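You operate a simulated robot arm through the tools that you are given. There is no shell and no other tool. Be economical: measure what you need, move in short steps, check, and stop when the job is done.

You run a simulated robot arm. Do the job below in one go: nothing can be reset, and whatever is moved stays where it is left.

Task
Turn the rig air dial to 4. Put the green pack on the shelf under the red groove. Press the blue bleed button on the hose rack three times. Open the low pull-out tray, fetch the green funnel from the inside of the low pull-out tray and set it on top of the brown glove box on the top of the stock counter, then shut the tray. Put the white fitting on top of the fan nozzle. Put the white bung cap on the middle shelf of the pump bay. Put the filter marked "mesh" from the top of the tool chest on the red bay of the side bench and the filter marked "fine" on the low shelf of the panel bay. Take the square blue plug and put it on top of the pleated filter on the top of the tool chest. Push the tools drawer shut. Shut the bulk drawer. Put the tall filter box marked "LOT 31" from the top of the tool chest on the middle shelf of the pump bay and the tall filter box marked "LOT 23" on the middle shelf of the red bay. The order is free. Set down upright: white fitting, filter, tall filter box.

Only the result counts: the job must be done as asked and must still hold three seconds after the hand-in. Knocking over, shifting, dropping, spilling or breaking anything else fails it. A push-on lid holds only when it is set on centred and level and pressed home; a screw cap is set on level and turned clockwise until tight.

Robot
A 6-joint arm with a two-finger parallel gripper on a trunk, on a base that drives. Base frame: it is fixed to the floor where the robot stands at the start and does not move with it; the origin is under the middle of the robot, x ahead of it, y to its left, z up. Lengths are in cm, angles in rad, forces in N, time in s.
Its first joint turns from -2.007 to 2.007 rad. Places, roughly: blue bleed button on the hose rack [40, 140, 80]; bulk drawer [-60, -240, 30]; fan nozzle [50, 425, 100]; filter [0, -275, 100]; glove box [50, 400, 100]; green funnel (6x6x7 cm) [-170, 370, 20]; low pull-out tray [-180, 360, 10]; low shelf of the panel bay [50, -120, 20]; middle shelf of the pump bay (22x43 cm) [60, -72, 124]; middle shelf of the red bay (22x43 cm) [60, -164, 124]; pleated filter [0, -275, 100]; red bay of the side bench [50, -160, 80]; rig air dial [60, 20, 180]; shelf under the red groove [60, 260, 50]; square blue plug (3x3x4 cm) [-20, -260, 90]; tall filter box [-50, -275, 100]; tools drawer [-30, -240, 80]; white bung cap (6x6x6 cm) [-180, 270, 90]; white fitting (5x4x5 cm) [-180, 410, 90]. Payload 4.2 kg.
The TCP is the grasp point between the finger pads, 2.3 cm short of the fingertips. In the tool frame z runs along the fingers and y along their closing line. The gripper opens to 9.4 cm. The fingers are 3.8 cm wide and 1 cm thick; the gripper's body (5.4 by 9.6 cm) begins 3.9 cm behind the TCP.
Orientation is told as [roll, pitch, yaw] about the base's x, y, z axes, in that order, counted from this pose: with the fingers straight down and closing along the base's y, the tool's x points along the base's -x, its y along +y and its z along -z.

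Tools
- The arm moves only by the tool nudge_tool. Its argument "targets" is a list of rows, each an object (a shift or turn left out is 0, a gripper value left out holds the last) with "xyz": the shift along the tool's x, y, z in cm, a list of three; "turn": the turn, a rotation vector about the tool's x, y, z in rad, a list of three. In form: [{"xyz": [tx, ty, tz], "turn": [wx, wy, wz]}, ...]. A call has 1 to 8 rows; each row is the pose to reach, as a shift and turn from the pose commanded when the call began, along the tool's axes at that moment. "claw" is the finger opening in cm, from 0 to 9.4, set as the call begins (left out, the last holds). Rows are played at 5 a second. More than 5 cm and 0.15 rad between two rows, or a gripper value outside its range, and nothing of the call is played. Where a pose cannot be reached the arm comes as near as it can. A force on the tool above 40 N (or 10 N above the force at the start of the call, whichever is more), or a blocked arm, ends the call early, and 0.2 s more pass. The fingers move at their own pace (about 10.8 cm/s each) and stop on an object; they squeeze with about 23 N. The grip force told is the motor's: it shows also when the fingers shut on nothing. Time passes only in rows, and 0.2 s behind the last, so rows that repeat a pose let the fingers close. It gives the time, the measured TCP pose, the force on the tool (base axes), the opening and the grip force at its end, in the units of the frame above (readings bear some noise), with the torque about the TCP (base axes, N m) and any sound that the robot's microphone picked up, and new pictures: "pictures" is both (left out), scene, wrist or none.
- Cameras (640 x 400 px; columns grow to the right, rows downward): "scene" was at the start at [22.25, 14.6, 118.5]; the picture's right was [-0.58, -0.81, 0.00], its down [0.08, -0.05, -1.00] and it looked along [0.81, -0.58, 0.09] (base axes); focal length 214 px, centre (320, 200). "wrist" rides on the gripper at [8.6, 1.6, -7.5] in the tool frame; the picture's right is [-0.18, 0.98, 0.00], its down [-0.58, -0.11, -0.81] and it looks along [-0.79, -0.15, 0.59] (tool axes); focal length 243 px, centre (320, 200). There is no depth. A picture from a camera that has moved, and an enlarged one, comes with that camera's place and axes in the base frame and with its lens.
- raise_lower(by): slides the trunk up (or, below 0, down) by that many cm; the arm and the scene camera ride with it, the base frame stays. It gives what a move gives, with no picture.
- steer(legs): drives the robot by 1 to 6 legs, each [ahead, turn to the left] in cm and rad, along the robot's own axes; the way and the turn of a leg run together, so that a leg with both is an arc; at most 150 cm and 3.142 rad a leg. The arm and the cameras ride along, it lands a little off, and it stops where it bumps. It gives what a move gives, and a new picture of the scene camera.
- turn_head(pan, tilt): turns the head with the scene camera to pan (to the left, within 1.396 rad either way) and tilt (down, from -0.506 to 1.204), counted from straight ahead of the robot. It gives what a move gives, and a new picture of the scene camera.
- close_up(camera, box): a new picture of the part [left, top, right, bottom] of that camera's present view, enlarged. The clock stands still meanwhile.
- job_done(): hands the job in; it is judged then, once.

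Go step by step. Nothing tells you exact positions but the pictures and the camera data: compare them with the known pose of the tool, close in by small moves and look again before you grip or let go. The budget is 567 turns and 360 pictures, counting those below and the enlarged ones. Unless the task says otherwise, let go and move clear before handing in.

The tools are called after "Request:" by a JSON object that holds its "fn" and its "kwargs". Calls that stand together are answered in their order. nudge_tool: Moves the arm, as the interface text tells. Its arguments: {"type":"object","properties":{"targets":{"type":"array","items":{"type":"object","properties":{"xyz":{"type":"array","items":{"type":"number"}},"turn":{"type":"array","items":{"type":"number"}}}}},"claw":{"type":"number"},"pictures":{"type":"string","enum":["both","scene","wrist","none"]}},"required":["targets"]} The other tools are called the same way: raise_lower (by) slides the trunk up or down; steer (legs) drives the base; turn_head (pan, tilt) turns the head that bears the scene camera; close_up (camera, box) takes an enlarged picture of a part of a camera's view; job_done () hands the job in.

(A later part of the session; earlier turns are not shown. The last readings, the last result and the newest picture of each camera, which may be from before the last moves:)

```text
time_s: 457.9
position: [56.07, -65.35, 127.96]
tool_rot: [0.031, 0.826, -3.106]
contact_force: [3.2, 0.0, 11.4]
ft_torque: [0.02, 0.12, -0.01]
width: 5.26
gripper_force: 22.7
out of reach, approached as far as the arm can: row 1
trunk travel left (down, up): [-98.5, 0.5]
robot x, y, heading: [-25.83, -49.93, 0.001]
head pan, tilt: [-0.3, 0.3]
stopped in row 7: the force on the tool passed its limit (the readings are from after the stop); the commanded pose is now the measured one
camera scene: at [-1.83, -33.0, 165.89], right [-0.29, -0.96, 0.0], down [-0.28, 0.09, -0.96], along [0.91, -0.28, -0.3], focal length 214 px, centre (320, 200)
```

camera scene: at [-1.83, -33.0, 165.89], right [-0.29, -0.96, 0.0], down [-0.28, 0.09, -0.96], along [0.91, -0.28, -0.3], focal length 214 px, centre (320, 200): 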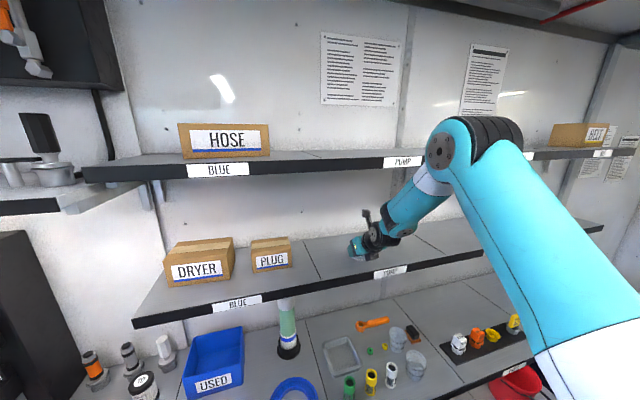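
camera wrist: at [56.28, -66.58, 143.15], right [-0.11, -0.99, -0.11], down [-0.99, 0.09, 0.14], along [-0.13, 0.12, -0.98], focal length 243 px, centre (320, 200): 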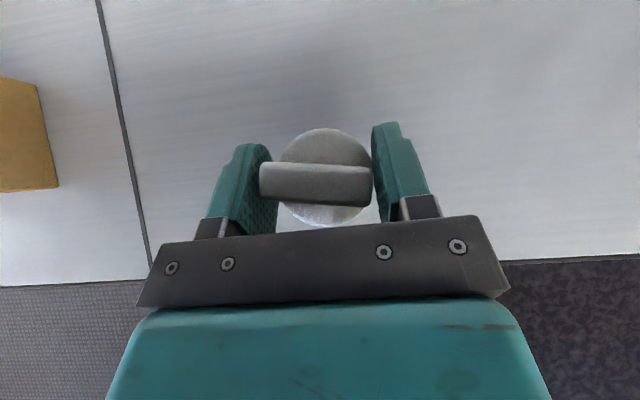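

Contact with the shelf. Release and rise up/back.

Request:
{"fn": "nudge_tool", "kwargs": {"targets": [{"xyz": [0.1, 0, -0.1]}, {"xyz": [0.1, 0, -0.1]}, {"xyz": [0.1, 0, -0.1]}], "claw": 7.2, "pictures": "none"}}

Request:
{"fn": "nudge_tool", "kwargs": {"targets": [{"xyz": [0.5, 0, -0.8]}, {"xyz": [2, 0, -2.4]}, {"xyz": [3.5, 0, -4]}, {"xyz": [5, 0, -6]}, {"xyz": [5, 0, -9]}, {"xyz": [5, 0, -12]}], "pictures": "both"}}

```text
time_s: 458.7
position: [56.03, -65.51, 127.93]
tool_rot: [0.031, 0.822, -3.108]
contact_force: [1.4, -12.2, 16.6]
ft_torque: [0.22, -0.12, -0.14]
width: 6.64
gripper_force: 0.1
trunk travel left (down, up): [-98.5, 0.5]
robot x, y, heading: [-25.61, -49.97, 0.008]
head pan, tilt: [-0.3, 0.3]
```

```text
time_s: 460.1
position: [50.53, -65.28, 139.64]
tool_rot: [0.036, 0.816, -3.101]
contact_force: [0.1, 0.1, 0.6]
ft_torque: [-0.01, 0.03, 0.01]
width: 7.19
gripper_force: 0.1
out of reach, approached as far as the arm can: row 4
trunk travel left (down, up): [-98.5, 0.5]
robot x, y, heading: [-26.26, -49.97, 0.005]
head pan, tilt: [-0.3, 0.3]
camera scene: at [-1.73, -33.02, 165.88], right [-0.29, -0.96, 0.0], down [-0.28, 0.09, -0.96], along [0.91, -0.28, -0.3], focal length 214 px, centre (320, 200)
camera wrist: at [51.13, -66.73, 150.92], right [-0.11, -0.99, -0.11], down [-0.99, 0.1, 0.12], along [-0.11, 0.12, -0.99], focal length 243 px, centre (320, 200)
```

scene: 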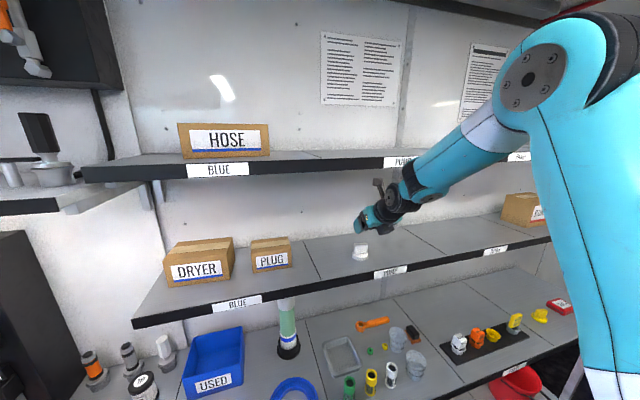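
wrist: 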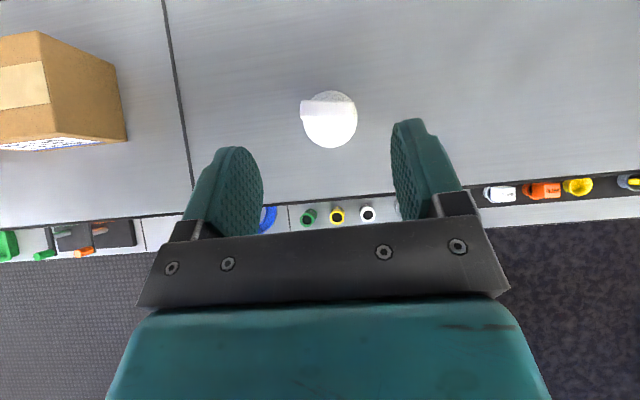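

Cap is on the pump bay's middle shelf. Keeping this tilted pose, I go to the tool chest and look.

Request:
{"fn": "steer", "kwargs": {"legs": [[-28, 0], [0, -1.57], [75, 0]]}}

Request:
{"fn": "turn_head", "kwargs": {"pan": 0.2, "tilt": 0.45}}

Request:
{"fn": "close_up", "kwargs": {"camera": "scene", "box": [180, 120, 500, 320]}}

```text
time_s: 469.6
position: [-68.76, -202.22, 139.7]
tool_rot: [0.035, 0.819, 1.619]
contact_force: [-0.5, 0.3, 0.1]
ft_torque: [-0.02, 0.02, 0.01]
width: 7.2
gripper_force: 0.1
trunk travel left (down, up): [-98.5, 0.5]
robot x, y, heading: [-53.71, -125.79, -1.565]
head pan, tilt: [-0.3, 0.3]
camera scene: at [-36.89, -149.58, 165.89], right [-0.96, 0.29, 0.0], down [0.09, 0.28, -0.96], along [-0.28, -0.91, -0.3], focal length 214 px, centre (320, 200)
```

scene: 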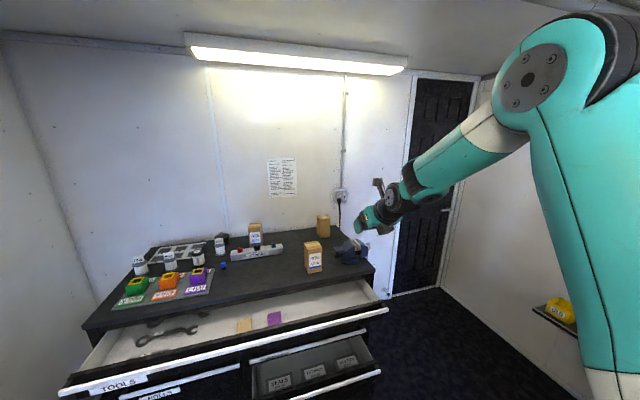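

```text
time_s: 470.5
position: [-68.67, -202.31, 139.65]
tool_rot: [0.034, 0.818, 1.618]
contact_force: [0.7, 0.7, 0.0]
ft_torque: [0.03, 0.03, -0.01]
width: 7.23
gripper_force: 0.0
trunk travel left (down, up): [-98.5, 0.5]
robot x, y, heading: [-53.96, -125.82, -1.562]
head pan, tilt: [0.201, 0.45]
camera scene: at [-32.31, -149.65, 164.5], right [-0.98, -0.2, 0.0], down [-0.09, 0.43, -0.9], along [0.18, -0.88, -0.43], focal length 214 px, centre (320, 200)
```

scene: 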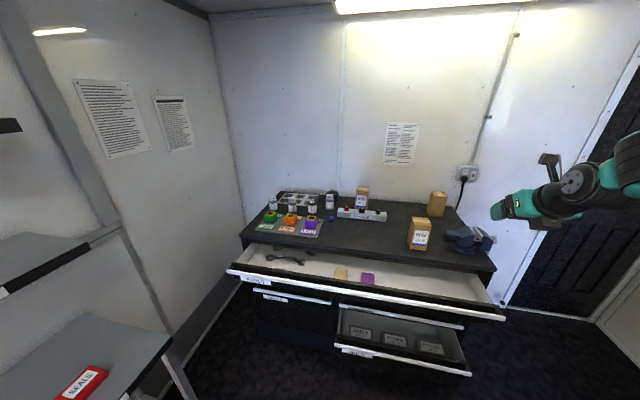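

```text
2.00 times, centred on (340, 220) of scene
camera zoom: at [-32.31, -149.65, 164.5], right [-0.98, -0.2, 0.0], down [-0.09, 0.43, -0.9], along [0.18, -0.88, -0.43], focal length 429 px, centre (280, 160)
```

zoom: 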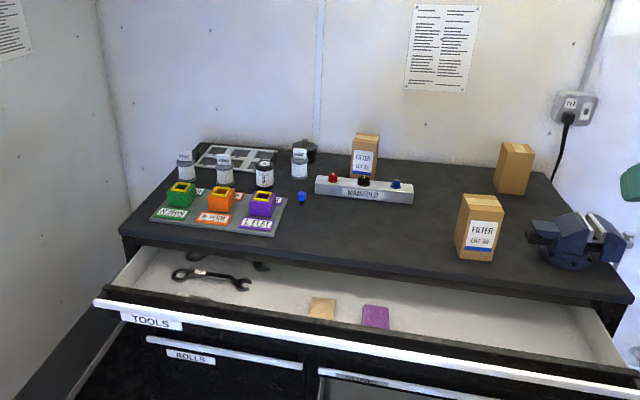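

I see everything on the chest. I first shut the open drawers: tools front at y≈-225 (closed ≈-244). Position the robot and lower the hand, fingers closed.

Request:
{"fn": "steer", "kwargs": {"legs": [[0, 1.57], [40, 0], [0, -1.575]]}}

Request:
{"fn": "raise_lower", "kwargs": {"by": -40}}

Request:
{"fn": "raise_lower", "kwargs": {"by": -19}}

Request:
{"fn": "nudge_tool", "kwargs": {"targets": [{"xyz": [0, 0, 0]}, {"xyz": [0, 0, 0]}], "claw": 0, "pictures": "both"}}

```text
time_s: 476.7
position: [60.7, -146.09, 139.56]
tool_rot: [0.033, 0.812, 3.134]
contact_force: [-0.6, -0.5, 0.5]
ft_torque: [0.02, 0.01, -0.04]
width: 7.2
gripper_force: 0.1
trunk travel left (down, up): [-98.5, 0.5]
robot x, y, heading: [-14.24, -127.48, -0.044]
head pan, tilt: [0.201, 0.45]
stopped in leg 2: the robot was blocked; the commanded pose is now the measured one
camera scene: at [10.57, -106.85, 164.55], right [0.15, -0.99, 0.0], down [-0.43, -0.07, -0.9], along [0.89, 0.14, -0.43], focal length 214 px, centre (320, 200)
```

scene: 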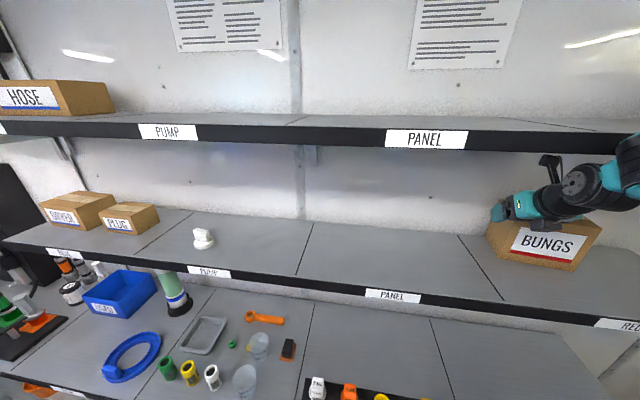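

```text
time_s: 477.3
position: [61.28, -146.3, 139.24]
tool_rot: [0.044, 0.839, -3.14]
contact_force: [-1.9, 0.5, 8.5]
ft_torque: [-0.41, -0.11, -0.03]
width: 7.18
gripper_force: 0.0
trunk travel left (down, up): [-97.4, 1.6]
robot x, y, heading: [-13.98, -127.05, -0.043]
head pan, tilt: [0.201, 0.45]
stopped: the force on the tool passed its limit (the readings are from after the stop); the commanded pose is now the measured one
```

```text
time_s: 477.8
position: [61.84, -146.47, 139.25]
tool_rot: [0.055, 0.858, -3.134]
contact_force: [-12.3, 1.2, 11.0]
ft_torque: [-0.47, -0.02, -0.6]
width: 7.17
gripper_force: 0.1
trunk travel left (down, up): [-96.6, 2.4]
robot x, y, heading: [-13.86, -127.42, -0.043]
head pan, tilt: [0.201, 0.45]
stopped: the force on the tool passed its limit (the readings are from after the stop); the commanded pose is now the measured one
```

```text
time_s: 478.4
position: [61.8, -146.33, 139.18]
tool_rot: [0.05, 0.857, -3.134]
contact_force: [-8.7, 0.2, 10.4]
ft_torque: [-0.12, -0.06, -0.09]
width: 0.0
gripper_force: 23.8
trunk travel left (down, up): [-96.6, 2.4]
robot x, y, heading: [-14.5, -126.85, -0.045]
head pan, tilt: [0.201, 0.45]
camera scene: at [10.82, -106.92, 162.61], right [0.15, -0.99, 0.0], down [-0.43, -0.07, -0.9], along [0.89, 0.14, -0.43], focal length 214 px, centre (320, 200)
camera wrist: at [61.76, -147.66, 150.49], right [-0.15, -0.98, -0.11], down [-0.99, 0.14, 0.08], along [-0.07, 0.12, -0.99], focal length 243 px, centre (320, 200)
```

scene: 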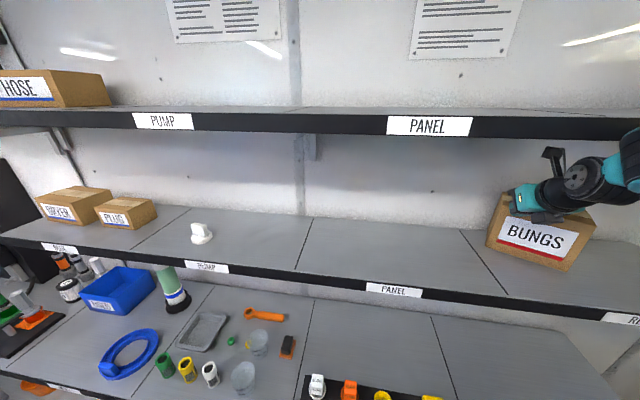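
wrist: 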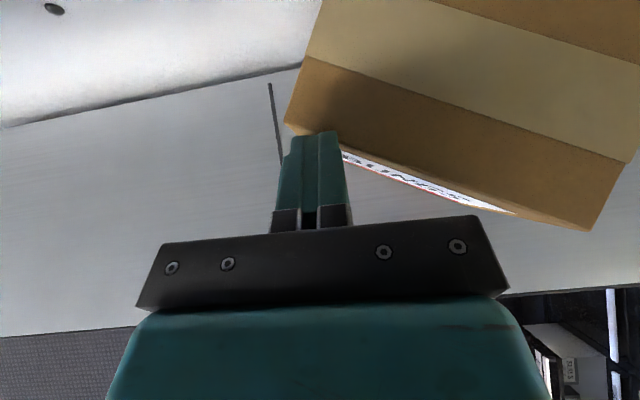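

I overlooked the arm sweeping over the shelf: it bumped the BUNGS box on the middle shelf. I lift off carefully, back out and inspect how the box stands.

Request:
{"fn": "nudge_tool", "kwargs": {"targets": [{"xyz": [0.7, 0, -0.7]}, {"xyz": [1.5, 0, -1.3]}, {"xyz": [2.2, 0, -2]}, {"xyz": [3, 0, -2.6]}], "pictures": "none"}}

Request:
{"fn": "close_up", "kwargs": {"camera": "scene", "box": [400, 100, 640, 330]}}

```text
time_s: 479.6
position: [60.79, -146.44, 140.47]
tool_rot: [0.037, 0.791, -3.141]
contact_force: [0.9, 0.3, 0.2]
ft_torque: [-0.02, -0.02, 0.01]
width: 0.0
gripper_force: 23.0
trunk travel left (down, up): [-96.6, 2.4]
robot x, y, heading: [-14.02, -127.13, -0.051]
head pan, tilt: [0.201, 0.45]
stopped in row 4: the arm was blocked; the commanded pose is now the measured one
```

```text
1.74 times, centred on (520, 215) of scene
camera zoom: at [11.0, -107.02, 162.8], right [0.15, -0.99, 0.0], down [-0.43, -0.07, -0.9], along [0.89, 0.14, -0.44], focal length 373 px, centre (-28, 174)
```

zoom: 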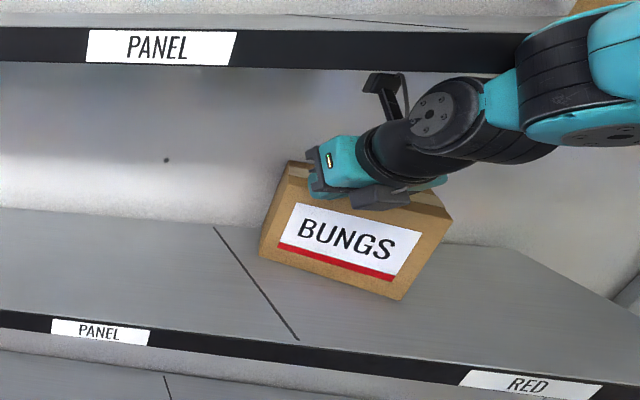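

The wrist is against the upper shelf lip; reversing straight out along the entry path.

Request:
{"fn": "steer", "kwargs": {"legs": [[-12, 0]]}}

Request:
{"fn": "close_up", "kwargs": {"camera": "scene", "box": [360, 130, 600, 280]}}

```text
time_s: 480.8
position: [48.92, -145.81, 140.7]
tool_rot: [0.043, 0.804, -3.138]
contact_force: [0.5, 0.0, -0.5]
ft_torque: [-0.01, 0.01, 0.0]
width: 0.0
gripper_force: 23.0
trunk travel left (down, up): [-96.6, 2.4]
robot x, y, heading: [-26.29, -126.75, -0.046]
head pan, tilt: [0.201, 0.45]
camera scene: at [-1.01, -106.4, 162.59], right [0.15, -0.99, 0.0], down [-0.43, -0.07, -0.9], along [0.89, 0.14, -0.44], focal length 214 px, centre (320, 200)
```

scene: 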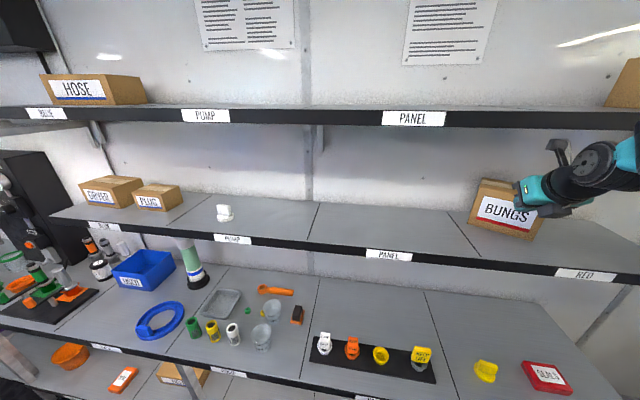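

```text
2.67 times, centred on (480, 205) of scene
camera zoom: at [-1.01, -106.4, 162.59], right [0.15, -0.99, 0.0], down [-0.43, -0.07, -0.9], along [0.89, 0.14, -0.44], focal length 572 px, centre (-107, 187)
```

zoom: 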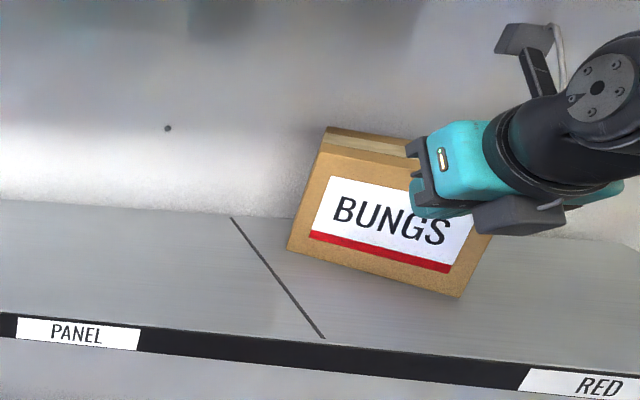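

Request:
{"fn": "steer", "kwargs": {"legs": [[-28, 0]]}}

Request:
{"fn": "turn_head", "kwargs": {"pan": -0.25, "tilt": 0.25}}

Request:
{"fn": "close_up", "kwargs": {"camera": "scene", "box": [200, 120, 440, 270]}}

```text
time_s: 482.8
position: [20.99, -144.5, 140.74]
tool_rot: [0.043, 0.805, -3.14]
contact_force: [-0.6, 0.2, -0.2]
ft_torque: [-0.03, -0.01, -0.03]
width: 0.04
gripper_force: 22.8
trunk travel left (down, up): [-96.6, 2.4]
robot x, y, heading: [-54.14, -125.35, -0.05]
head pan, tilt: [0.201, 0.45]
camera scene: at [-28.94, -105.11, 162.59], right [0.15, -0.99, 0.0], down [-0.43, -0.07, -0.9], along [0.89, 0.14, -0.44], focal length 214 px, centre (320, 200)
```

scene: 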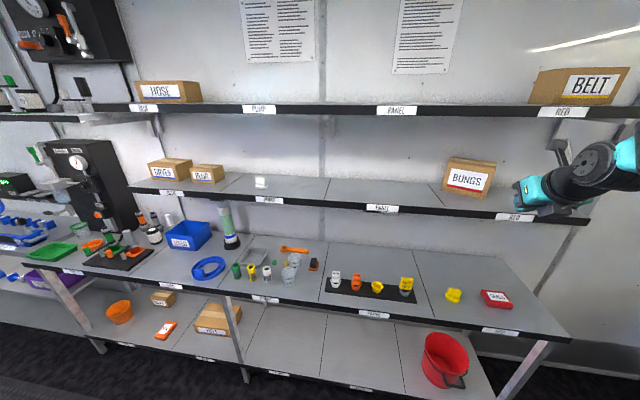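

```text
time_s: 483.7
position: [20.93, -144.62, 140.85]
tool_rot: [0.043, 0.805, -3.139]
contact_force: [-0.9, -0.2, 0.2]
ft_torque: [-0.02, -0.01, -0.02]
width: 0.0
gripper_force: 22.9
trunk travel left (down, up): [-96.6, 2.4]
robot x, y, heading: [-54.18, -125.48, -0.05]
head pan, tilt: [-0.25, 0.25]
camera scene: at [-29.12, -109.23, 164.46], right [-0.29, -0.96, 0.0], down [-0.24, 0.07, -0.97], along [0.93, -0.28, -0.25], focal length 214 px, centre (320, 200)
```

scene: 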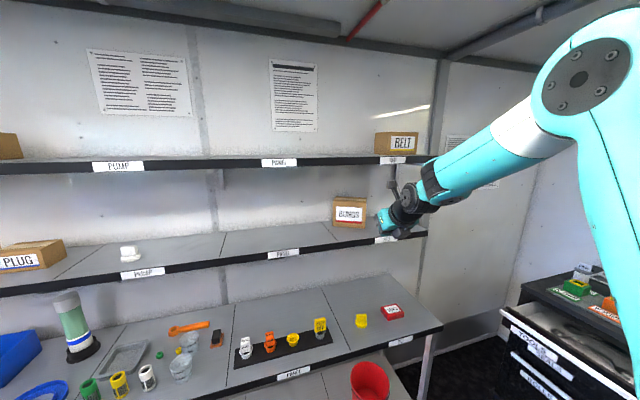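

```text
2.67 times, centred on (320, 195) of scene
camera zoom: at [-29.12, -109.23, 164.46], right [-0.29, -0.96, 0.0], down [-0.24, 0.07, -0.97], along [0.93, -0.28, -0.25], focal length 572 px, centre (320, 213)
```

zoom: 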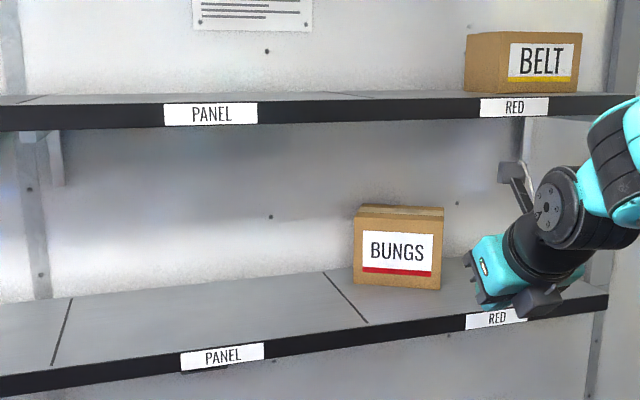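

The BUNGS box was rotated ~0.45 rad and shoved ~4 cm toward the wall (front corners now ≈[65.6,-144.7] and [58.8,-158.7]; originally about x≈57.7, y −150…−165, square to the shelf). I'll try to drag it back with the fingertips pressed on its top. First tilt flatter and look from here.

Request:
{"fn": "nudge_tool", "kwargs": {"targets": [{"xyz": [0, 1, 0], "turn": [0, 0.13, 0]}, {"xyz": [0, 2, 0], "turn": [0, 0.26, 0]}, {"xyz": [0.7, 3, -0.7], "turn": [0, 0.3, 0]}, {"xyz": [0.7, 3, -0.7], "turn": [0, 0.3, 0]}], "pictures": "none"}}

Request:
{"fn": "steer", "kwargs": {"legs": [[30, 0.05]]}}

Request:
{"fn": "nudge_tool", "kwargs": {"targets": [{"xyz": [0, 0, 0]}], "pictures": "wrist"}}

```text
time_s: 484.7
position: [20.84, -147.54, 141.95]
tool_rot: [0.064, 1.107, -3.113]
contact_force: [-0.2, -0.6, 0.0]
ft_torque: [-0.02, 0.0, -0.01]
width: 0.02
gripper_force: 23.0
trunk travel left (down, up): [-96.6, 2.4]
robot x, y, heading: [-54.37, -125.23, -0.054]
head pan, tilt: [-0.25, 0.25]
```

```text
time_s: 486.7
position: [50.95, -144.85, 141.87]
tool_rot: [0.062, 1.101, -3.067]
contact_force: [-0.3, 0.2, 0.4]
ft_torque: [-0.01, -0.03, 0.01]
width: 0.01
gripper_force: 22.9
trunk travel left (down, up): [-96.6, 2.4]
robot x, y, heading: [-24.93, -126.15, -0.002]
head pan, tilt: [-0.25, 0.25]
camera scene: at [-0.67, -108.86, 164.46], right [-0.25, -0.97, 0.0], down [-0.24, 0.06, -0.97], along [0.94, -0.24, -0.25], focal length 214 px, centre (320, 200)
```

scene: 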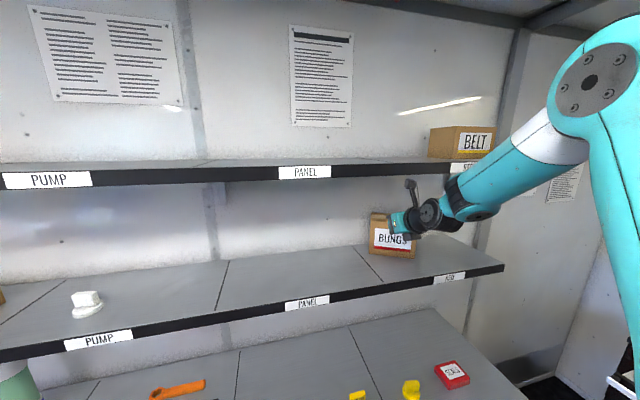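

```text
time_s: 487.1
position: [50.96, -145.05, 141.8]
tool_rot: [0.064, 1.102, -3.066]
contact_force: [-0.5, 1.0, -0.2]
ft_torque: [-0.01, 0.01, -0.02]
width: 0.0
gripper_force: 23.2
trunk travel left (down, up): [-96.6, 2.4]
robot x, y, heading: [-24.79, -125.86, -0.003]
head pan, tilt: [-0.25, 0.25]
camera wrist: at [48.24, -146.3, 152.83], right [-0.06, -0.99, -0.14], down [-0.98, 0.09, -0.16], along [0.17, 0.12, -0.98], focal length 243 px, centre (320, 200)
```

wrist: 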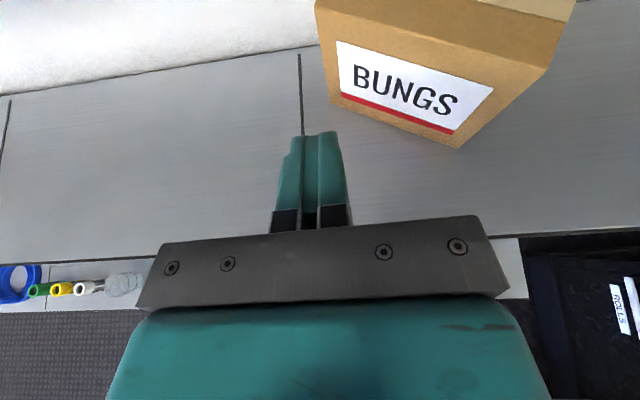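

Good view of the box. Tilt nearly horizontal (1.35) so the wrist clears the upper shelf, line up with the north end of the box top.

Request:
{"fn": "nudge_tool", "kwargs": {"targets": [{"xyz": [0, 1.5, 0], "turn": [0, 0.13, 0]}, {"xyz": [0, 3, 0], "turn": [0, 0.25, 0]}, {"xyz": [0, 4.2, 0], "turn": [0, 0.25, 0]}, {"xyz": [0, 4.2, 0], "turn": [0, 0.25, 0]}], "pictures": "none"}}

Request:
{"fn": "steer", "kwargs": {"legs": [[10, 0]]}}

Request:
{"fn": "nudge_tool", "kwargs": {"targets": [{"xyz": [0, 0, 0]}], "pictures": "wrist"}}

```text
time_s: 488.1
position: [50.94, -149.14, 141.98]
tool_rot: [0.131, 1.352, -2.995]
contact_force: [-0.4, 0.1, 0.0]
ft_torque: [0.01, 0.02, -0.02]
width: 0.0
gripper_force: 23.4
trunk travel left (down, up): [-96.6, 2.4]
robot x, y, heading: [-24.8, -126.26, -0.002]
head pan, tilt: [-0.25, 0.25]
```

```text
time_s: 489.2
position: [61.19, -149.08, 141.92]
tool_rot: [0.132, 1.351, -2.994]
contact_force: [-0.4, 0.3, -0.5]
ft_torque: [-0.01, 0.04, 0.02]
width: 0.0
gripper_force: 22.7
trunk travel left (down, up): [-96.6, 2.4]
robot x, y, heading: [-14.49, -126.17, -0.007]
head pan, tilt: [-0.25, 0.25]
camera scene: at [9.48, -108.89, 164.47], right [-0.25, -0.97, 0.0], down [-0.24, 0.06, -0.97], along [0.94, -0.24, -0.25], focal length 214 px, centre (320, 200)
```

scene: 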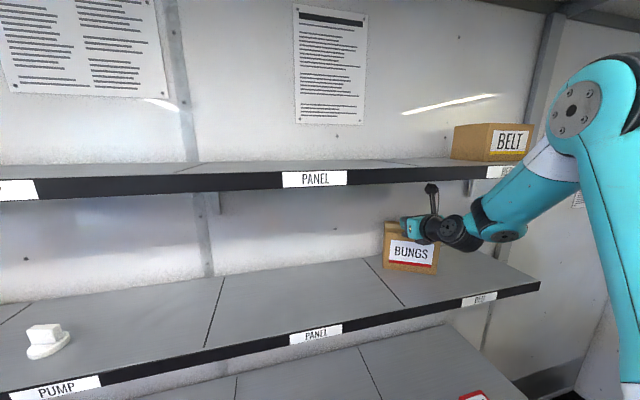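

```text
time_s: 489.6
position: [61.2, -149.09, 141.88]
tool_rot: [0.131, 1.353, -2.994]
contact_force: [0.7, -0.1, 0.2]
ft_torque: [-0.02, -0.02, 0.0]
width: 0.0
gripper_force: 23.1
trunk travel left (down, up): [-96.6, 2.4]
robot x, y, heading: [-14.81, -125.88, -0.003]
head pan, tilt: [-0.25, 0.25]
camera wrist: at [55.83, -150.6, 151.9], right [-0.02, -0.99, -0.15], down [-0.91, 0.08, -0.4], along [0.4, 0.13, -0.91], focal length 243 px, centre (320, 200)
```

wrist: 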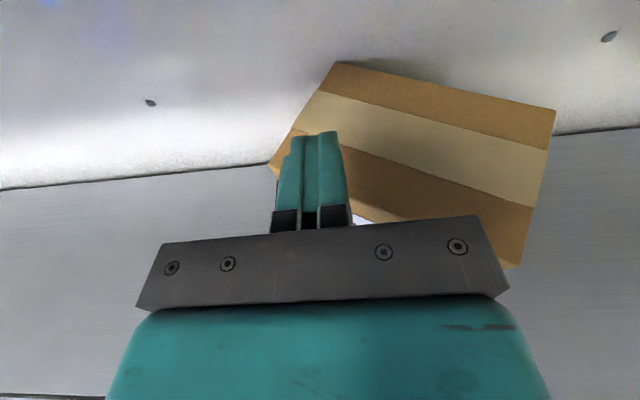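

Overhead view gives the box's pose exactly: centre ≈ [66, -154.9], turned 0.48 rad; target ≈ [63.1, -157.4], 0 rad. I place the fingertips on the north part of its top and press lightly.

Request:
{"fn": "nudge_tool", "kwargs": {"targets": [{"xyz": [0.6, 0.7, 2.6]}, {"xyz": [1.16, 1.4, 5.2]}, {"xyz": [0.2, 1.4, 5.4]}, {"xyz": [-0.2, 1.4, 5.5]}, {"xyz": [-0.5, 1.4, 5.55]}, {"xyz": [-0.7, 1.4, 5.6]}, {"xyz": [-0.9, 1.4, 5.65]}], "pictures": "wrist"}}

```text
time_s: 490.6
position: [66.79, -150.42, 141.69]
tool_rot: [0.192, 1.375, -2.936]
contact_force: [-1.6, 1.0, 14.6]
ft_torque: [-0.16, 0.8, -0.03]
width: 0.01
gripper_force: 23.1
trunk travel left (down, up): [-96.6, 2.4]
robot x, y, heading: [-14.55, -126.35, -0.003]
head pan, tilt: [-0.25, 0.25]
stopped in row 4: the force on the tool passed its limit (the readings are from after the stop); the commanded pose is now the measured one
camera wrist: at [61.1, -151.84, 151.62], right [-0.02, -0.99, -0.14], down [-0.9, 0.08, -0.42], along [0.43, 0.12, -0.9], focal length 243 px, centre (320, 200)
```

wrist: 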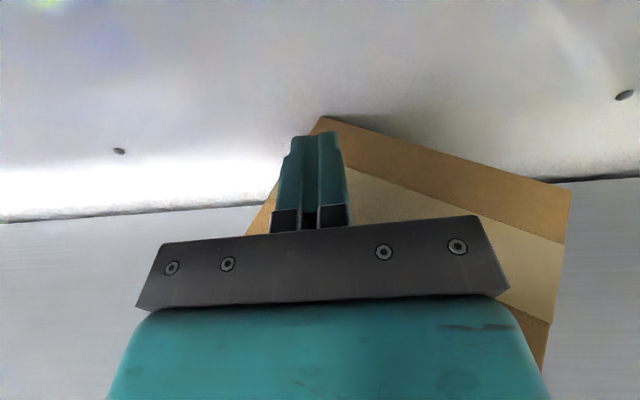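

The gripper body rests on the box's front top edge with ~15 N. Try dragging west 3 cm.

Request:
{"fn": "nudge_tool", "kwargs": {"targets": [{"xyz": [-0.3, 0, -0.5]}, {"xyz": [-0.5, 0, -1.2]}, {"xyz": [-0.7, 0.2, -2]}, {"xyz": [-0.8, 0.4, -3]}], "pictures": "wrist"}}

```text
time_s: 491.6
position: [63.66, -150.85, 141.41]
tool_rot: [0.182, 1.373, -2.943]
contact_force: [-0.4, 9.3, 29.0]
ft_torque: [-0.19, 1.65, -0.48]
width: 0.0
gripper_force: 22.9
trunk travel left (down, up): [-96.6, 2.4]
robot x, y, heading: [-14.79, -126.24, -0.004]
head pan, tilt: [-0.25, 0.25]
camera wrist: at [57.98, -152.29, 151.29], right [-0.02, -0.99, -0.14], down [-0.91, 0.08, -0.42], along [0.42, 0.12, -0.9], focal length 243 px, centre (320, 200)
```

wrist: 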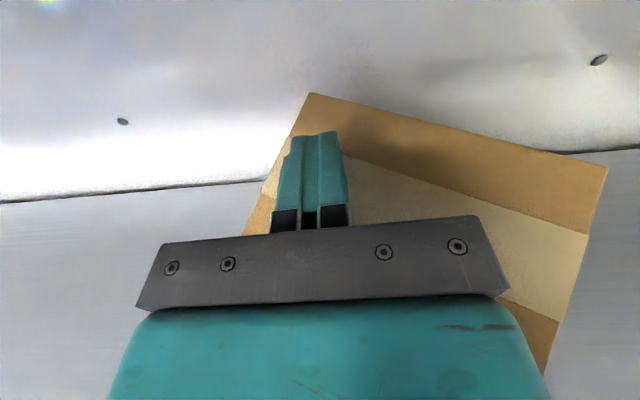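

The box follows partially (~1 cm). Keep dragging with the firmer press.

Request:
{"fn": "nudge_tool", "kwargs": {"targets": [{"xyz": [-0.15, 0, -0.8]}, {"xyz": [-0.35, 0, -1.7]}, {"xyz": [-0.55, 0, -2.6]}, {"xyz": [-0.75, 0, -3.5]}], "pictures": "wrist"}}

```text
time_s: 492.6
position: [60.0, -151.08, 141.09]
tool_rot: [0.173, 1.369, -2.957]
contact_force: [-0.3, -0.6, -0.5]
ft_torque: [0.04, -0.01, -0.01]
width: 0.0
gripper_force: 23.0
trunk travel left (down, up): [-96.6, 2.4]
robot x, y, heading: [-14.83, -126.4, -0.007]
head pan, tilt: [-0.25, 0.25]
camera wrist: at [54.45, -152.48, 150.98], right [-0.02, -0.99, -0.15], down [-0.91, 0.08, -0.41], along [0.42, 0.12, -0.9], focal length 243 px, centre (320, 200)
```

wrist: 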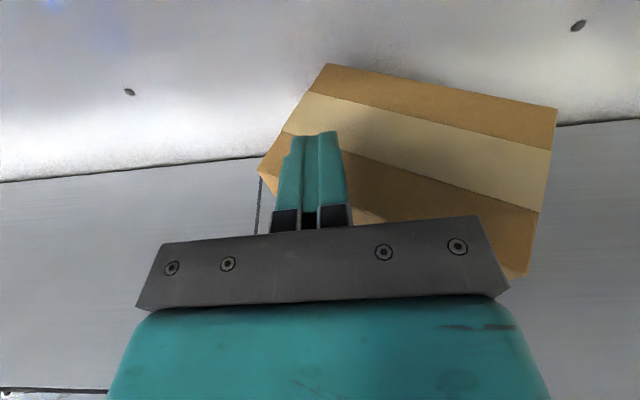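

Now off contact: box centre ≈ [64, -156.4] (near target), still turned ~0.48. Next rotate it: tips pressed on the north end and dragged west. Re-tilt to 1.2, rise 2 and reposition.

Request:
{"fn": "nudge_tool", "kwargs": {"targets": [{"xyz": [1, 0, -0.3], "turn": [0, -0.09, 0]}, {"xyz": [2, 0, -0.4], "turn": [0, -0.17, 0]}, {"xyz": [2.4, 0.4, 2], "turn": [0, -0.17, 0]}, {"xyz": [2.9, 0.8, 4.6], "turn": [0, -0.17, 0]}, {"xyz": [2.9, 0.8, 4.6], "turn": [0, -0.17, 0]}], "pictures": "wrist"}}

```text
time_s: 493.8
position: [65.33, -151.64, 143.35]
tool_rot: [0.096, 1.201, -3.036]
contact_force: [0.4, -0.6, -2.4]
ft_torque: [0.03, -0.02, 0.01]
width: 0.0
gripper_force: 23.2
trunk travel left (down, up): [-96.6, 2.4]
robot x, y, heading: [-14.89, -126.15, -0.004]
head pan, tilt: [-0.25, 0.25]
camera wrist: at [61.34, -152.99, 154.0], right [-0.05, -0.99, -0.14], down [-0.96, 0.08, -0.26], along [0.26, 0.12, -0.96], focal length 243 px, centre (320, 200)
```

wrist: 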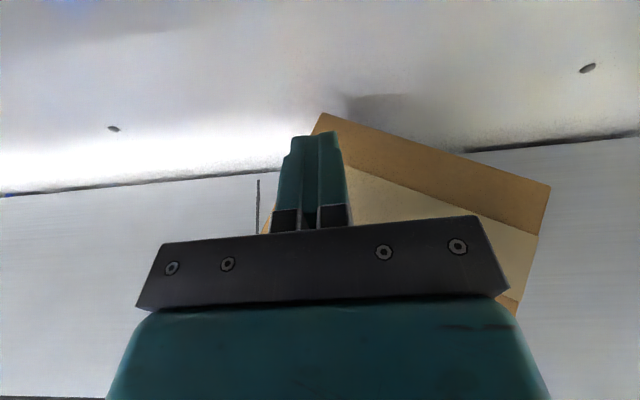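

Request:
{"fn": "nudge_tool", "kwargs": {"targets": [{"xyz": [-0.9, 0, 0.35]}, {"xyz": [-1.5, 0, 0.55]}, {"xyz": [-1.8, 0, 0.68]}, {"xyz": [-2.1, 0, 0.8]}, {"xyz": [-2.4, 0, 0.9]}, {"xyz": [-2.7, 0, 1.02]}], "pictures": "none"}}

```text
time_s: 495.2
position: [65.25, -151.8, 140.56]
tool_rot: [0.103, 1.206, -3.03]
contact_force: [-1.3, 1.0, 8.4]
ft_torque: [0.0, -0.09, 0.0]
width: 0.0
gripper_force: 22.8
trunk travel left (down, up): [-96.6, 2.4]
robot x, y, heading: [-14.66, -126.47, -0.002]
head pan, tilt: [-0.25, 0.25]
```

Tip contact (8 N). Press a bit more and drag west 3.5.

Request:
{"fn": "nudge_tool", "kwargs": {"targets": [{"xyz": [-0.2, 0, 0.05]}, {"xyz": [-0.45, 0, -0.6]}, {"xyz": [-0.75, 0, -1.5]}, {"xyz": [-1.1, 0, -2.4]}, {"xyz": [-1.45, 0, -3.3]}], "pictures": "none"}}

Request:
{"fn": "nudge_tool", "kwargs": {"targets": [{"xyz": [1.5, 0, -0.6]}, {"xyz": [2.6, 0, -1]}, {"xyz": [1.2, 0, -4.6]}, {"xyz": [0.6, 0, -7]}], "pictures": "wrist"}}

```text
time_s: 496.4
position: [61.68, -151.67, 140.55]
tool_rot: [0.112, 1.213, -3.02]
contact_force: [11.2, 0.1, 33.8]
ft_torque: [0.04, -0.81, 0.17]
width: 0.02
gripper_force: 22.6
trunk travel left (down, up): [-96.6, 2.4]
robot x, y, heading: [-14.34, -126.67, -0.004]
head pan, tilt: [-0.25, 0.25]
```

```text
time_s: 497.4
position: [55.28, -151.95, 143.32]
tool_rot: [0.094, 1.202, -3.036]
contact_force: [1.1, -1.1, -0.3]
ft_torque: [-0.03, 0.0, 0.02]
width: 0.0
gripper_force: 23.2
trunk travel left (down, up): [-96.6, 2.4]
robot x, y, heading: [-14.63, -126.41, -0.001]
head pan, tilt: [-0.25, 0.25]
camera wrist: at [51.42, -153.17, 153.95], right [-0.05, -0.99, -0.14], down [-0.96, 0.08, -0.26], along [0.26, 0.12, -0.96], focal length 243 px, centre (320, 200)
```

wrist: 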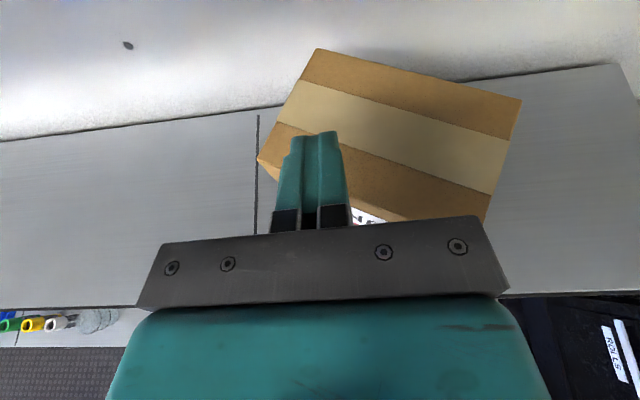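

The top drag translates it well: centre ≈ [61.6, -156.3], still ~0.45 turned. Now push its front face near the south corner eastward to square it. Retreat, lower beside it.

Request:
{"fn": "nudge_tool", "kwargs": {"targets": [{"xyz": [-1.4, 1, -3.7]}, {"xyz": [-2.9, 3, -7.5]}, {"xyz": [-6.6, 5, -6]}, {"xyz": [-10.3, 7, -4.6]}, {"xyz": [-14.3, 8, -3]}, {"xyz": [-14.3, 8, -3]}], "pictures": "wrist"}}

```text
time_s: 498.8
position: [47.25, -160.37, 131.16]
tool_rot: [0.096, 1.201, -3.035]
contact_force: [0.0, 0.0, -0.1]
ft_torque: [-0.02, -0.02, 0.01]
width: 0.0
gripper_force: 22.8
trunk travel left (down, up): [-96.6, 2.4]
robot x, y, heading: [-14.72, -125.88, -0.005]
head pan, tilt: [-0.25, 0.25]
camera wrist: at [43.5, -161.78, 141.81], right [-0.05, -0.99, -0.14], down [-0.96, 0.08, -0.26], along [0.27, 0.12, -0.96], focal length 243 px, centre (320, 200)
```

wrist: 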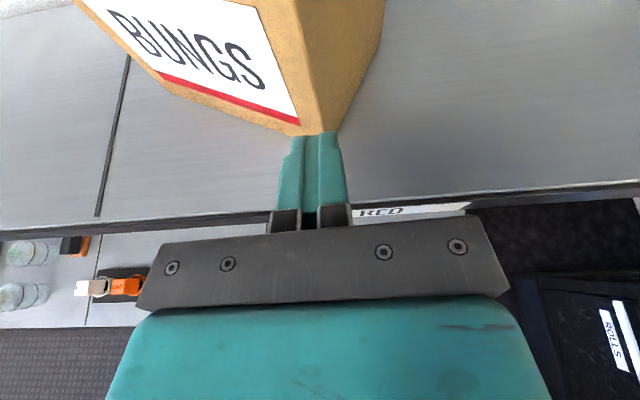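

SW corner at ≈[53.8,-159.2]. Shift 2.7 north and push east ~8 cm (contact after ~4.5).

Request:
{"fn": "nudge_tool", "kwargs": {"targets": [{"xyz": [0, -2.7, 0]}, {"xyz": [0.8, -2.7, 2]}, {"xyz": [1.5, -2.7, 4]}, {"xyz": [1.8, -2.7, 5]}, {"xyz": [2.2, -2.7, 6]}, {"xyz": [2.55, -2.7, 7]}, {"xyz": [2.9, -2.7, 7.9]}], "pictures": "wrist"}}

```text
time_s: 500.4
position: [55.87, -157.57, 131.03]
tool_rot: [0.097, 1.202, -3.034]
contact_force: [0.1, -1.0, -0.3]
ft_torque: [-0.01, 0.0, -0.01]
width: 0.02
gripper_force: 22.9
trunk travel left (down, up): [-96.6, 2.4]
robot x, y, heading: [-14.52, -126.62, -0.001]
head pan, tilt: [-0.25, 0.25]
camera wrist: at [52.04, -158.9, 141.71], right [-0.05, -0.99, -0.14], down [-0.96, 0.08, -0.26], along [0.27, 0.12, -0.96], focal length 243 px, centre (320, 200)
```

wrist: 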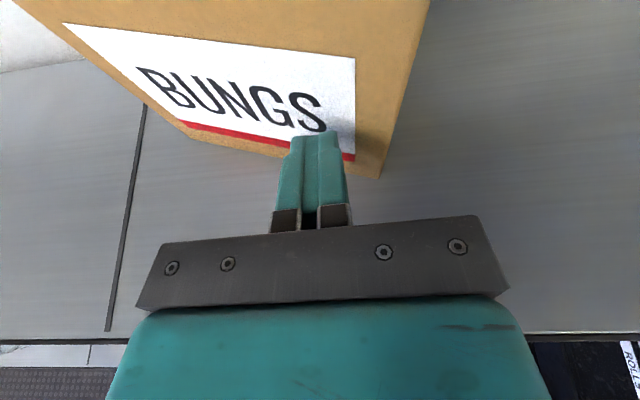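

Pushing there only translated it (centre ≈ [65.8,-155.9], ~0.38 turned). I'll rotate it by pressing both open fingertips on its top and yawing the tool. Retreat up, open, pre-yaw clockwise.

Request:
{"fn": "nudge_tool", "kwargs": {"targets": [{"xyz": [-0.7, 0, -1.9]}, {"xyz": [-1.4, 0, -3.7]}, {"xyz": [2.3, 0, -5.1]}, {"xyz": [6, 0, -6.6]}, {"xyz": [10.2, 0, -8.25]}], "claw": 9.4, "pictures": "none"}}

Request:
{"fn": "nudge_tool", "kwargs": {"targets": [{"xyz": [0, 0, 0], "turn": [-0.12, 0, 0.045]}, {"xyz": [0, 0, 0], "turn": [-0.233, 0, 0.09]}, {"xyz": [1.4, -0.8, 3.6], "turn": [-0.233, 0, 0.09]}, {"xyz": [2.9, -1.6, 7.5], "turn": [-0.233, 0, 0.09]}, {"xyz": [4.5, -1.6, 11.6], "turn": [-0.233, 0, 0.09]}], "pictures": "wrist"}}

```text
time_s: 501.6
position: [51.74, -157.09, 143.23]
tool_rot: [0.092, 1.198, -3.037]
contact_force: [-0.6, 1.2, -2.6]
ft_torque: [-0.02, -0.14, -0.04]
width: 9.38
gripper_force: 0.2
trunk travel left (down, up): [-96.6, 2.4]
robot x, y, heading: [-14.56, -126.37, -0.006]
head pan, tilt: [-0.25, 0.25]
```

```text
time_s: 502.8
position: [64.23, -155.16, 143.26]
tool_rot: [0.094, 1.207, 2.997]
contact_force: [-0.1, 1.3, -12.6]
ft_torque: [-0.04, -0.4, 0.0]
width: 9.42
gripper_force: 0.1
trunk travel left (down, up): [-96.6, 2.4]
robot x, y, heading: [-14.65, -126.27, -0.003]
head pan, tilt: [-0.25, 0.25]
camera wrist: at [60.16, -155.55, 154.0], right [-0.29, -0.95, -0.14], down [-0.91, 0.32, -0.26], along [0.29, 0.05, -0.96], focal length 243 px, centre (320, 200)
```

wrist: 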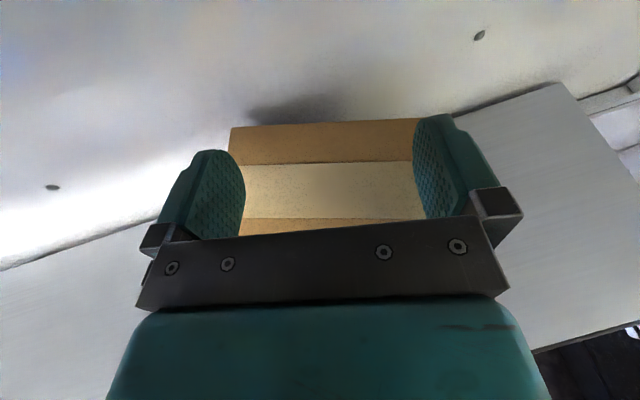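

The camera touched the upper shelf; lower now onto the box top. The box's edges look parallel to the tool.

Request:
{"fn": "nudge_tool", "kwargs": {"targets": [{"xyz": [-0.9, 0, 0.35]}, {"xyz": [-1.7, 0, 0.65]}, {"xyz": [-2.1, 0, 0.8]}, {"xyz": [-2.4, 0, 0.9]}, {"xyz": [-2.7, 0, 1.05]}, {"xyz": [-2.9, 0, 1.1]}], "pictures": "wrist"}}

```text
time_s: 504.2
position: [64.06, -155.4, 140.78]
tool_rot: [0.094, 1.219, 2.997]
contact_force: [2.9, -0.3, 17.1]
ft_torque: [0.69, -0.46, -0.11]
width: 9.35
gripper_force: 0.2
trunk travel left (down, up): [-96.6, 2.4]
robot x, y, heading: [-14.57, -125.98, -0.004]
head pan, tilt: [-0.25, 0.25]
camera wrist: at [59.95, -155.72, 151.33], right [-0.29, -0.95, -0.14], down [-0.91, 0.32, -0.27], along [0.3, 0.05, -0.95], focal length 243 px, centre (320, 200)
```

wrist: 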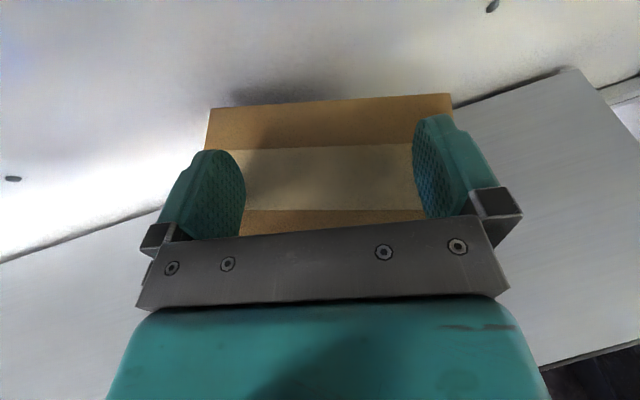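

Contact is on the north tip only; level slightly, press, then yaw counter-clockwise 0.38.

Request:
{"fn": "nudge_tool", "kwargs": {"targets": [{"xyz": [-0.15, 0, 0.05], "turn": [0, 0, 0.032]}, {"xyz": [-0.3, 0, 0.1], "turn": [0.08, 0, 0.0]}, {"xyz": [-0.35, 0, 0.12], "turn": [0.17, 0, -0.035]}, {"xyz": [-0.35, 0, 0.12], "turn": [0.26, 0, -0.07]}, {"xyz": [-0.35, 0, 0.12], "turn": [0.354, 0, -0.106]}], "pictures": "wrist"}}

```text
time_s: 505.4
position: [64.31, -155.5, 140.61]
tool_rot: [0.028, 1.226, -3.042]
contact_force: [0.1, -1.3, 6.8]
ft_torque: [0.3, -0.12, -0.09]
width: 9.31
gripper_force: 0.1
trunk travel left (down, up): [-96.6, 2.4]
robot x, y, heading: [-14.64, -126.0, -0.0]
head pan, tilt: [-0.25, 0.25]
stopped in row 5: the force on the tool passed its limit (the readings are from after the stop); the commanded pose is now the measured one
camera wrist: at [60.41, -157.33, 151.18], right [0.01, -0.99, -0.16], down [-0.96, 0.04, -0.27], along [0.28, 0.16, -0.95], focal length 243 px, centre (320, 200)
```

wrist: 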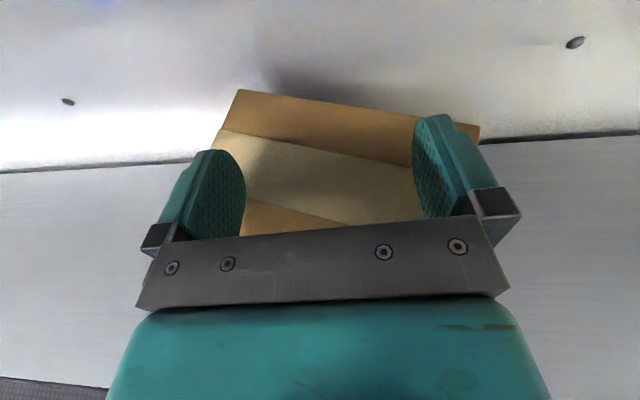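

The box turned ~0.1. Repeat with firmer, more level pressing: lift slightly, yaw back.

Request:
{"fn": "nudge_tool", "kwargs": {"targets": [{"xyz": [0.9, 0, -0.35]}, {"xyz": [0.9, 0, -0.35], "turn": [-0.13, 0, 0.07]}, {"xyz": [0.9, 0, -0.35], "turn": [-0.26, 0, 0.12]}, {"xyz": [0.9, 0, -0.35], "turn": [-0.33, 0, 0.155]}], "pictures": "none"}}

Request:
{"fn": "nudge_tool", "kwargs": {"targets": [{"xyz": [-0.7, 0, 0.27]}, {"xyz": [-1, 0, 0.4]}, {"xyz": [-1.25, 0, 0.5]}, {"xyz": [-1.4, 0, 0.55]}], "pictures": "none"}}

```text
time_s: 506.4
position: [63.77, -156.19, 141.19]
tool_rot: [-0.049, 1.222, 2.851]
contact_force: [-0.4, 0.3, 0.7]
ft_torque: [-0.02, -0.02, -0.01]
width: 9.41
gripper_force: 0.0
out of reach, approached as far as the arm can: row 4
trunk travel left (down, up): [-96.6, 2.4]
robot x, y, heading: [-14.55, -125.91, -0.007]
head pan, tilt: [-0.25, 0.25]
```

```text
time_s: 507.1
position: [63.13, -157.55, 140.59]
tool_rot: [-0.045, 1.247, 2.826]
contact_force: [3.9, -1.4, 8.9]
ft_torque: [-0.49, -0.11, 0.23]
width: 9.38
gripper_force: 0.0
out of reach, approached as far as the arm can: row 1, 2, 3
trunk travel left (down, up): [-96.6, 2.4]
robot x, y, heading: [-14.84, -126.39, -0.003]
head pan, tilt: [-0.25, 0.25]
stopped in row 3: the force on the tool passed its limit (the readings are from after the stop); the commanded pose is now the measured one
```

Request:
{"fn": "nudge_tool", "kwargs": {"targets": [{"xyz": [0, 0, 0], "turn": [0, 0, -0.035]}, {"xyz": [-0.3, 0, 0.1], "turn": [0.08, 0, -0.065]}, {"xyz": [-0.35, 0, 0.12], "turn": [0.17, 0, -0.1]}, {"xyz": [-0.35, 0, 0.12], "turn": [0.26, 0, -0.135]}, {"xyz": [-0.35, 0, 0.12], "turn": [0.35, 0, -0.17]}], "pictures": "wrist"}}

```text
time_s: 507.9
position: [63.34, -157.63, 140.66]
tool_rot: [0.072, 1.259, 3.126]
contact_force: [-1.0, -1.5, 7.1]
ft_torque: [0.27, -0.11, -0.07]
width: 9.3
gripper_force: 0.1
trunk travel left (down, up): [-96.6, 2.4]
robot x, y, heading: [-14.4, -126.02, 0.005]
head pan, tilt: [-0.25, 0.25]
stopped in row 4: the force on the tool passed its limit (the readings are from after the stop); the commanded pose is now the measured one
camera wrist: at [58.77, -158.65, 151.05], right [-0.14, -0.98, -0.15], down [-0.93, 0.18, -0.31], along [0.33, 0.1, -0.94], focal length 243 px, centre (320, 200)
```

wrist: 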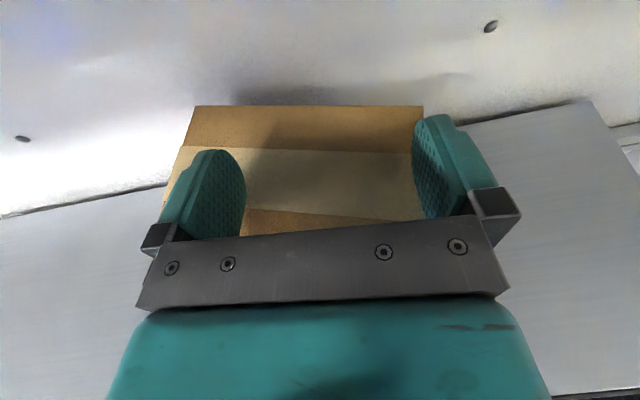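

Box now ~0.28 turned. Continue yawing from here with level correction.

Request:
{"fn": "nudge_tool", "kwargs": {"targets": [{"xyz": [-0.05, 0, 0], "turn": [0.03, 0, 0.03]}, {"xyz": [-0.2, 0, 0.08], "turn": [0.09, 0, 0.02]}, {"xyz": [-0.25, 0, 0.1], "turn": [0.16, 0, 0.0]}, {"xyz": [-0.25, 0, 0.1], "turn": [0.24, 0, -0.03]}, {"xyz": [-0.25, 0, 0.1], "turn": [0.31, 0, -0.05]}], "pictures": "wrist"}}

```text
time_s: 509.1
position: [63.26, -157.71, 140.68]
tool_rot: [-0.073, 1.262, -2.989]
contact_force: [-8.0, -6.0, 28.3]
ft_torque: [-1.39, -0.5, -0.79]
width: 9.41
gripper_force: 0.0
trunk travel left (down, up): [-96.6, 2.4]
robot x, y, heading: [-14.82, -125.96, -0.006]
head pan, tilt: [-0.25, 0.25]
camera wrist: at [59.21, -160.51, 150.94], right [0.16, -0.97, -0.2], down [-0.95, -0.09, -0.31], along [0.28, 0.24, -0.93], focal length 243 px, centre (320, 200)
```

wrist: 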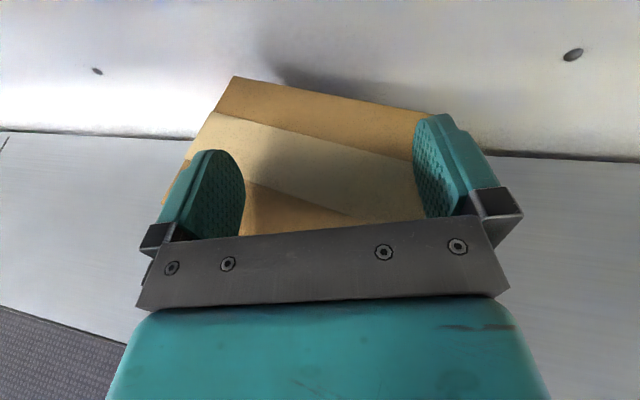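

Progress (≈0.2 left). One more cycle: lift, yaw back 0.4, press, yaw forward.

Request:
{"fn": "nudge_tool", "kwargs": {"targets": [{"xyz": [0.9, 0, -0.3]}, {"xyz": [0.9, 0, -0.3], "turn": [-0.13, 0, 0.02]}, {"xyz": [0.9, 0, -0.3], "turn": [-0.26, 0, 0.05]}, {"xyz": [0.9, 0, -0.3], "turn": [-0.38, 0, 0.08]}, {"xyz": [0.1, 0, -0.1], "turn": [-0.38, 0, 0.08]}, {"xyz": [-0.15, 0, 0], "turn": [-0.38, 0, 0.08]}], "pictures": "none"}}

Request:
{"fn": "nudge_tool", "kwargs": {"targets": [{"xyz": [-0.2, 0, 0.08], "turn": [0.0, 0, 0.0]}, {"xyz": [-0.3, 0, 0.1], "turn": [0.09, 0, -0.02]}, {"xyz": [-0.3, 0, 0.1], "turn": [0.18, 0, -0.04]}, {"xyz": [-0.3, 0, 0.1], "turn": [0.27, 0, -0.06]}, {"xyz": [-0.3, 0, 0.1], "turn": [0.36, 0, -0.08]}, {"xyz": [-0.3, 0, 0.1], "turn": [0.42, 0, -0.09]}], "pictures": "wrist"}}

```text
time_s: 510.6
position: [63.31, -157.6, 140.74]
tool_rot: [0.051, 1.263, 3.027]
contact_force: [9.2, -3.2, 23.5]
ft_torque: [0.94, -0.74, -0.52]
width: 9.33
gripper_force: 0.1
trunk travel left (down, up): [-96.6, 2.4]
robot x, y, heading: [-14.66, -126.09, -0.001]
head pan, tilt: [-0.25, 0.25]
```

```text
time_s: 511.1
position: [63.62, -157.7, 140.67]
tool_rot: [0.054, 1.272, 3.051]
contact_force: [0.3, -2.0, 6.9]
ft_torque: [0.3, -0.21, -0.14]
width: 9.29
gripper_force: 0.1
trunk travel left (down, up): [-96.6, 2.4]
robot x, y, heading: [-14.68, -126.17, -0.002]
head pan, tilt: [-0.25, 0.25]
stopped in row 2: the force on the tool passed its limit (the readings are from after the stop); the commanded pose is now the measured one
camera wrist: at [58.72, -158.48, 150.92], right [-0.19, -0.97, -0.16], down [-0.92, 0.23, -0.32], along [0.35, 0.09, -0.93], focal length 243 px, centre (320, 200)
```

wrist: 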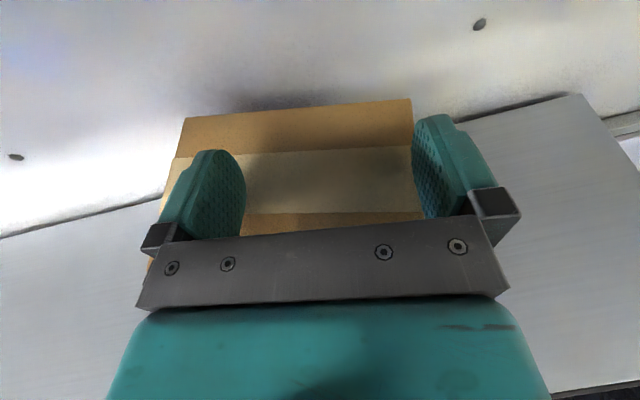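

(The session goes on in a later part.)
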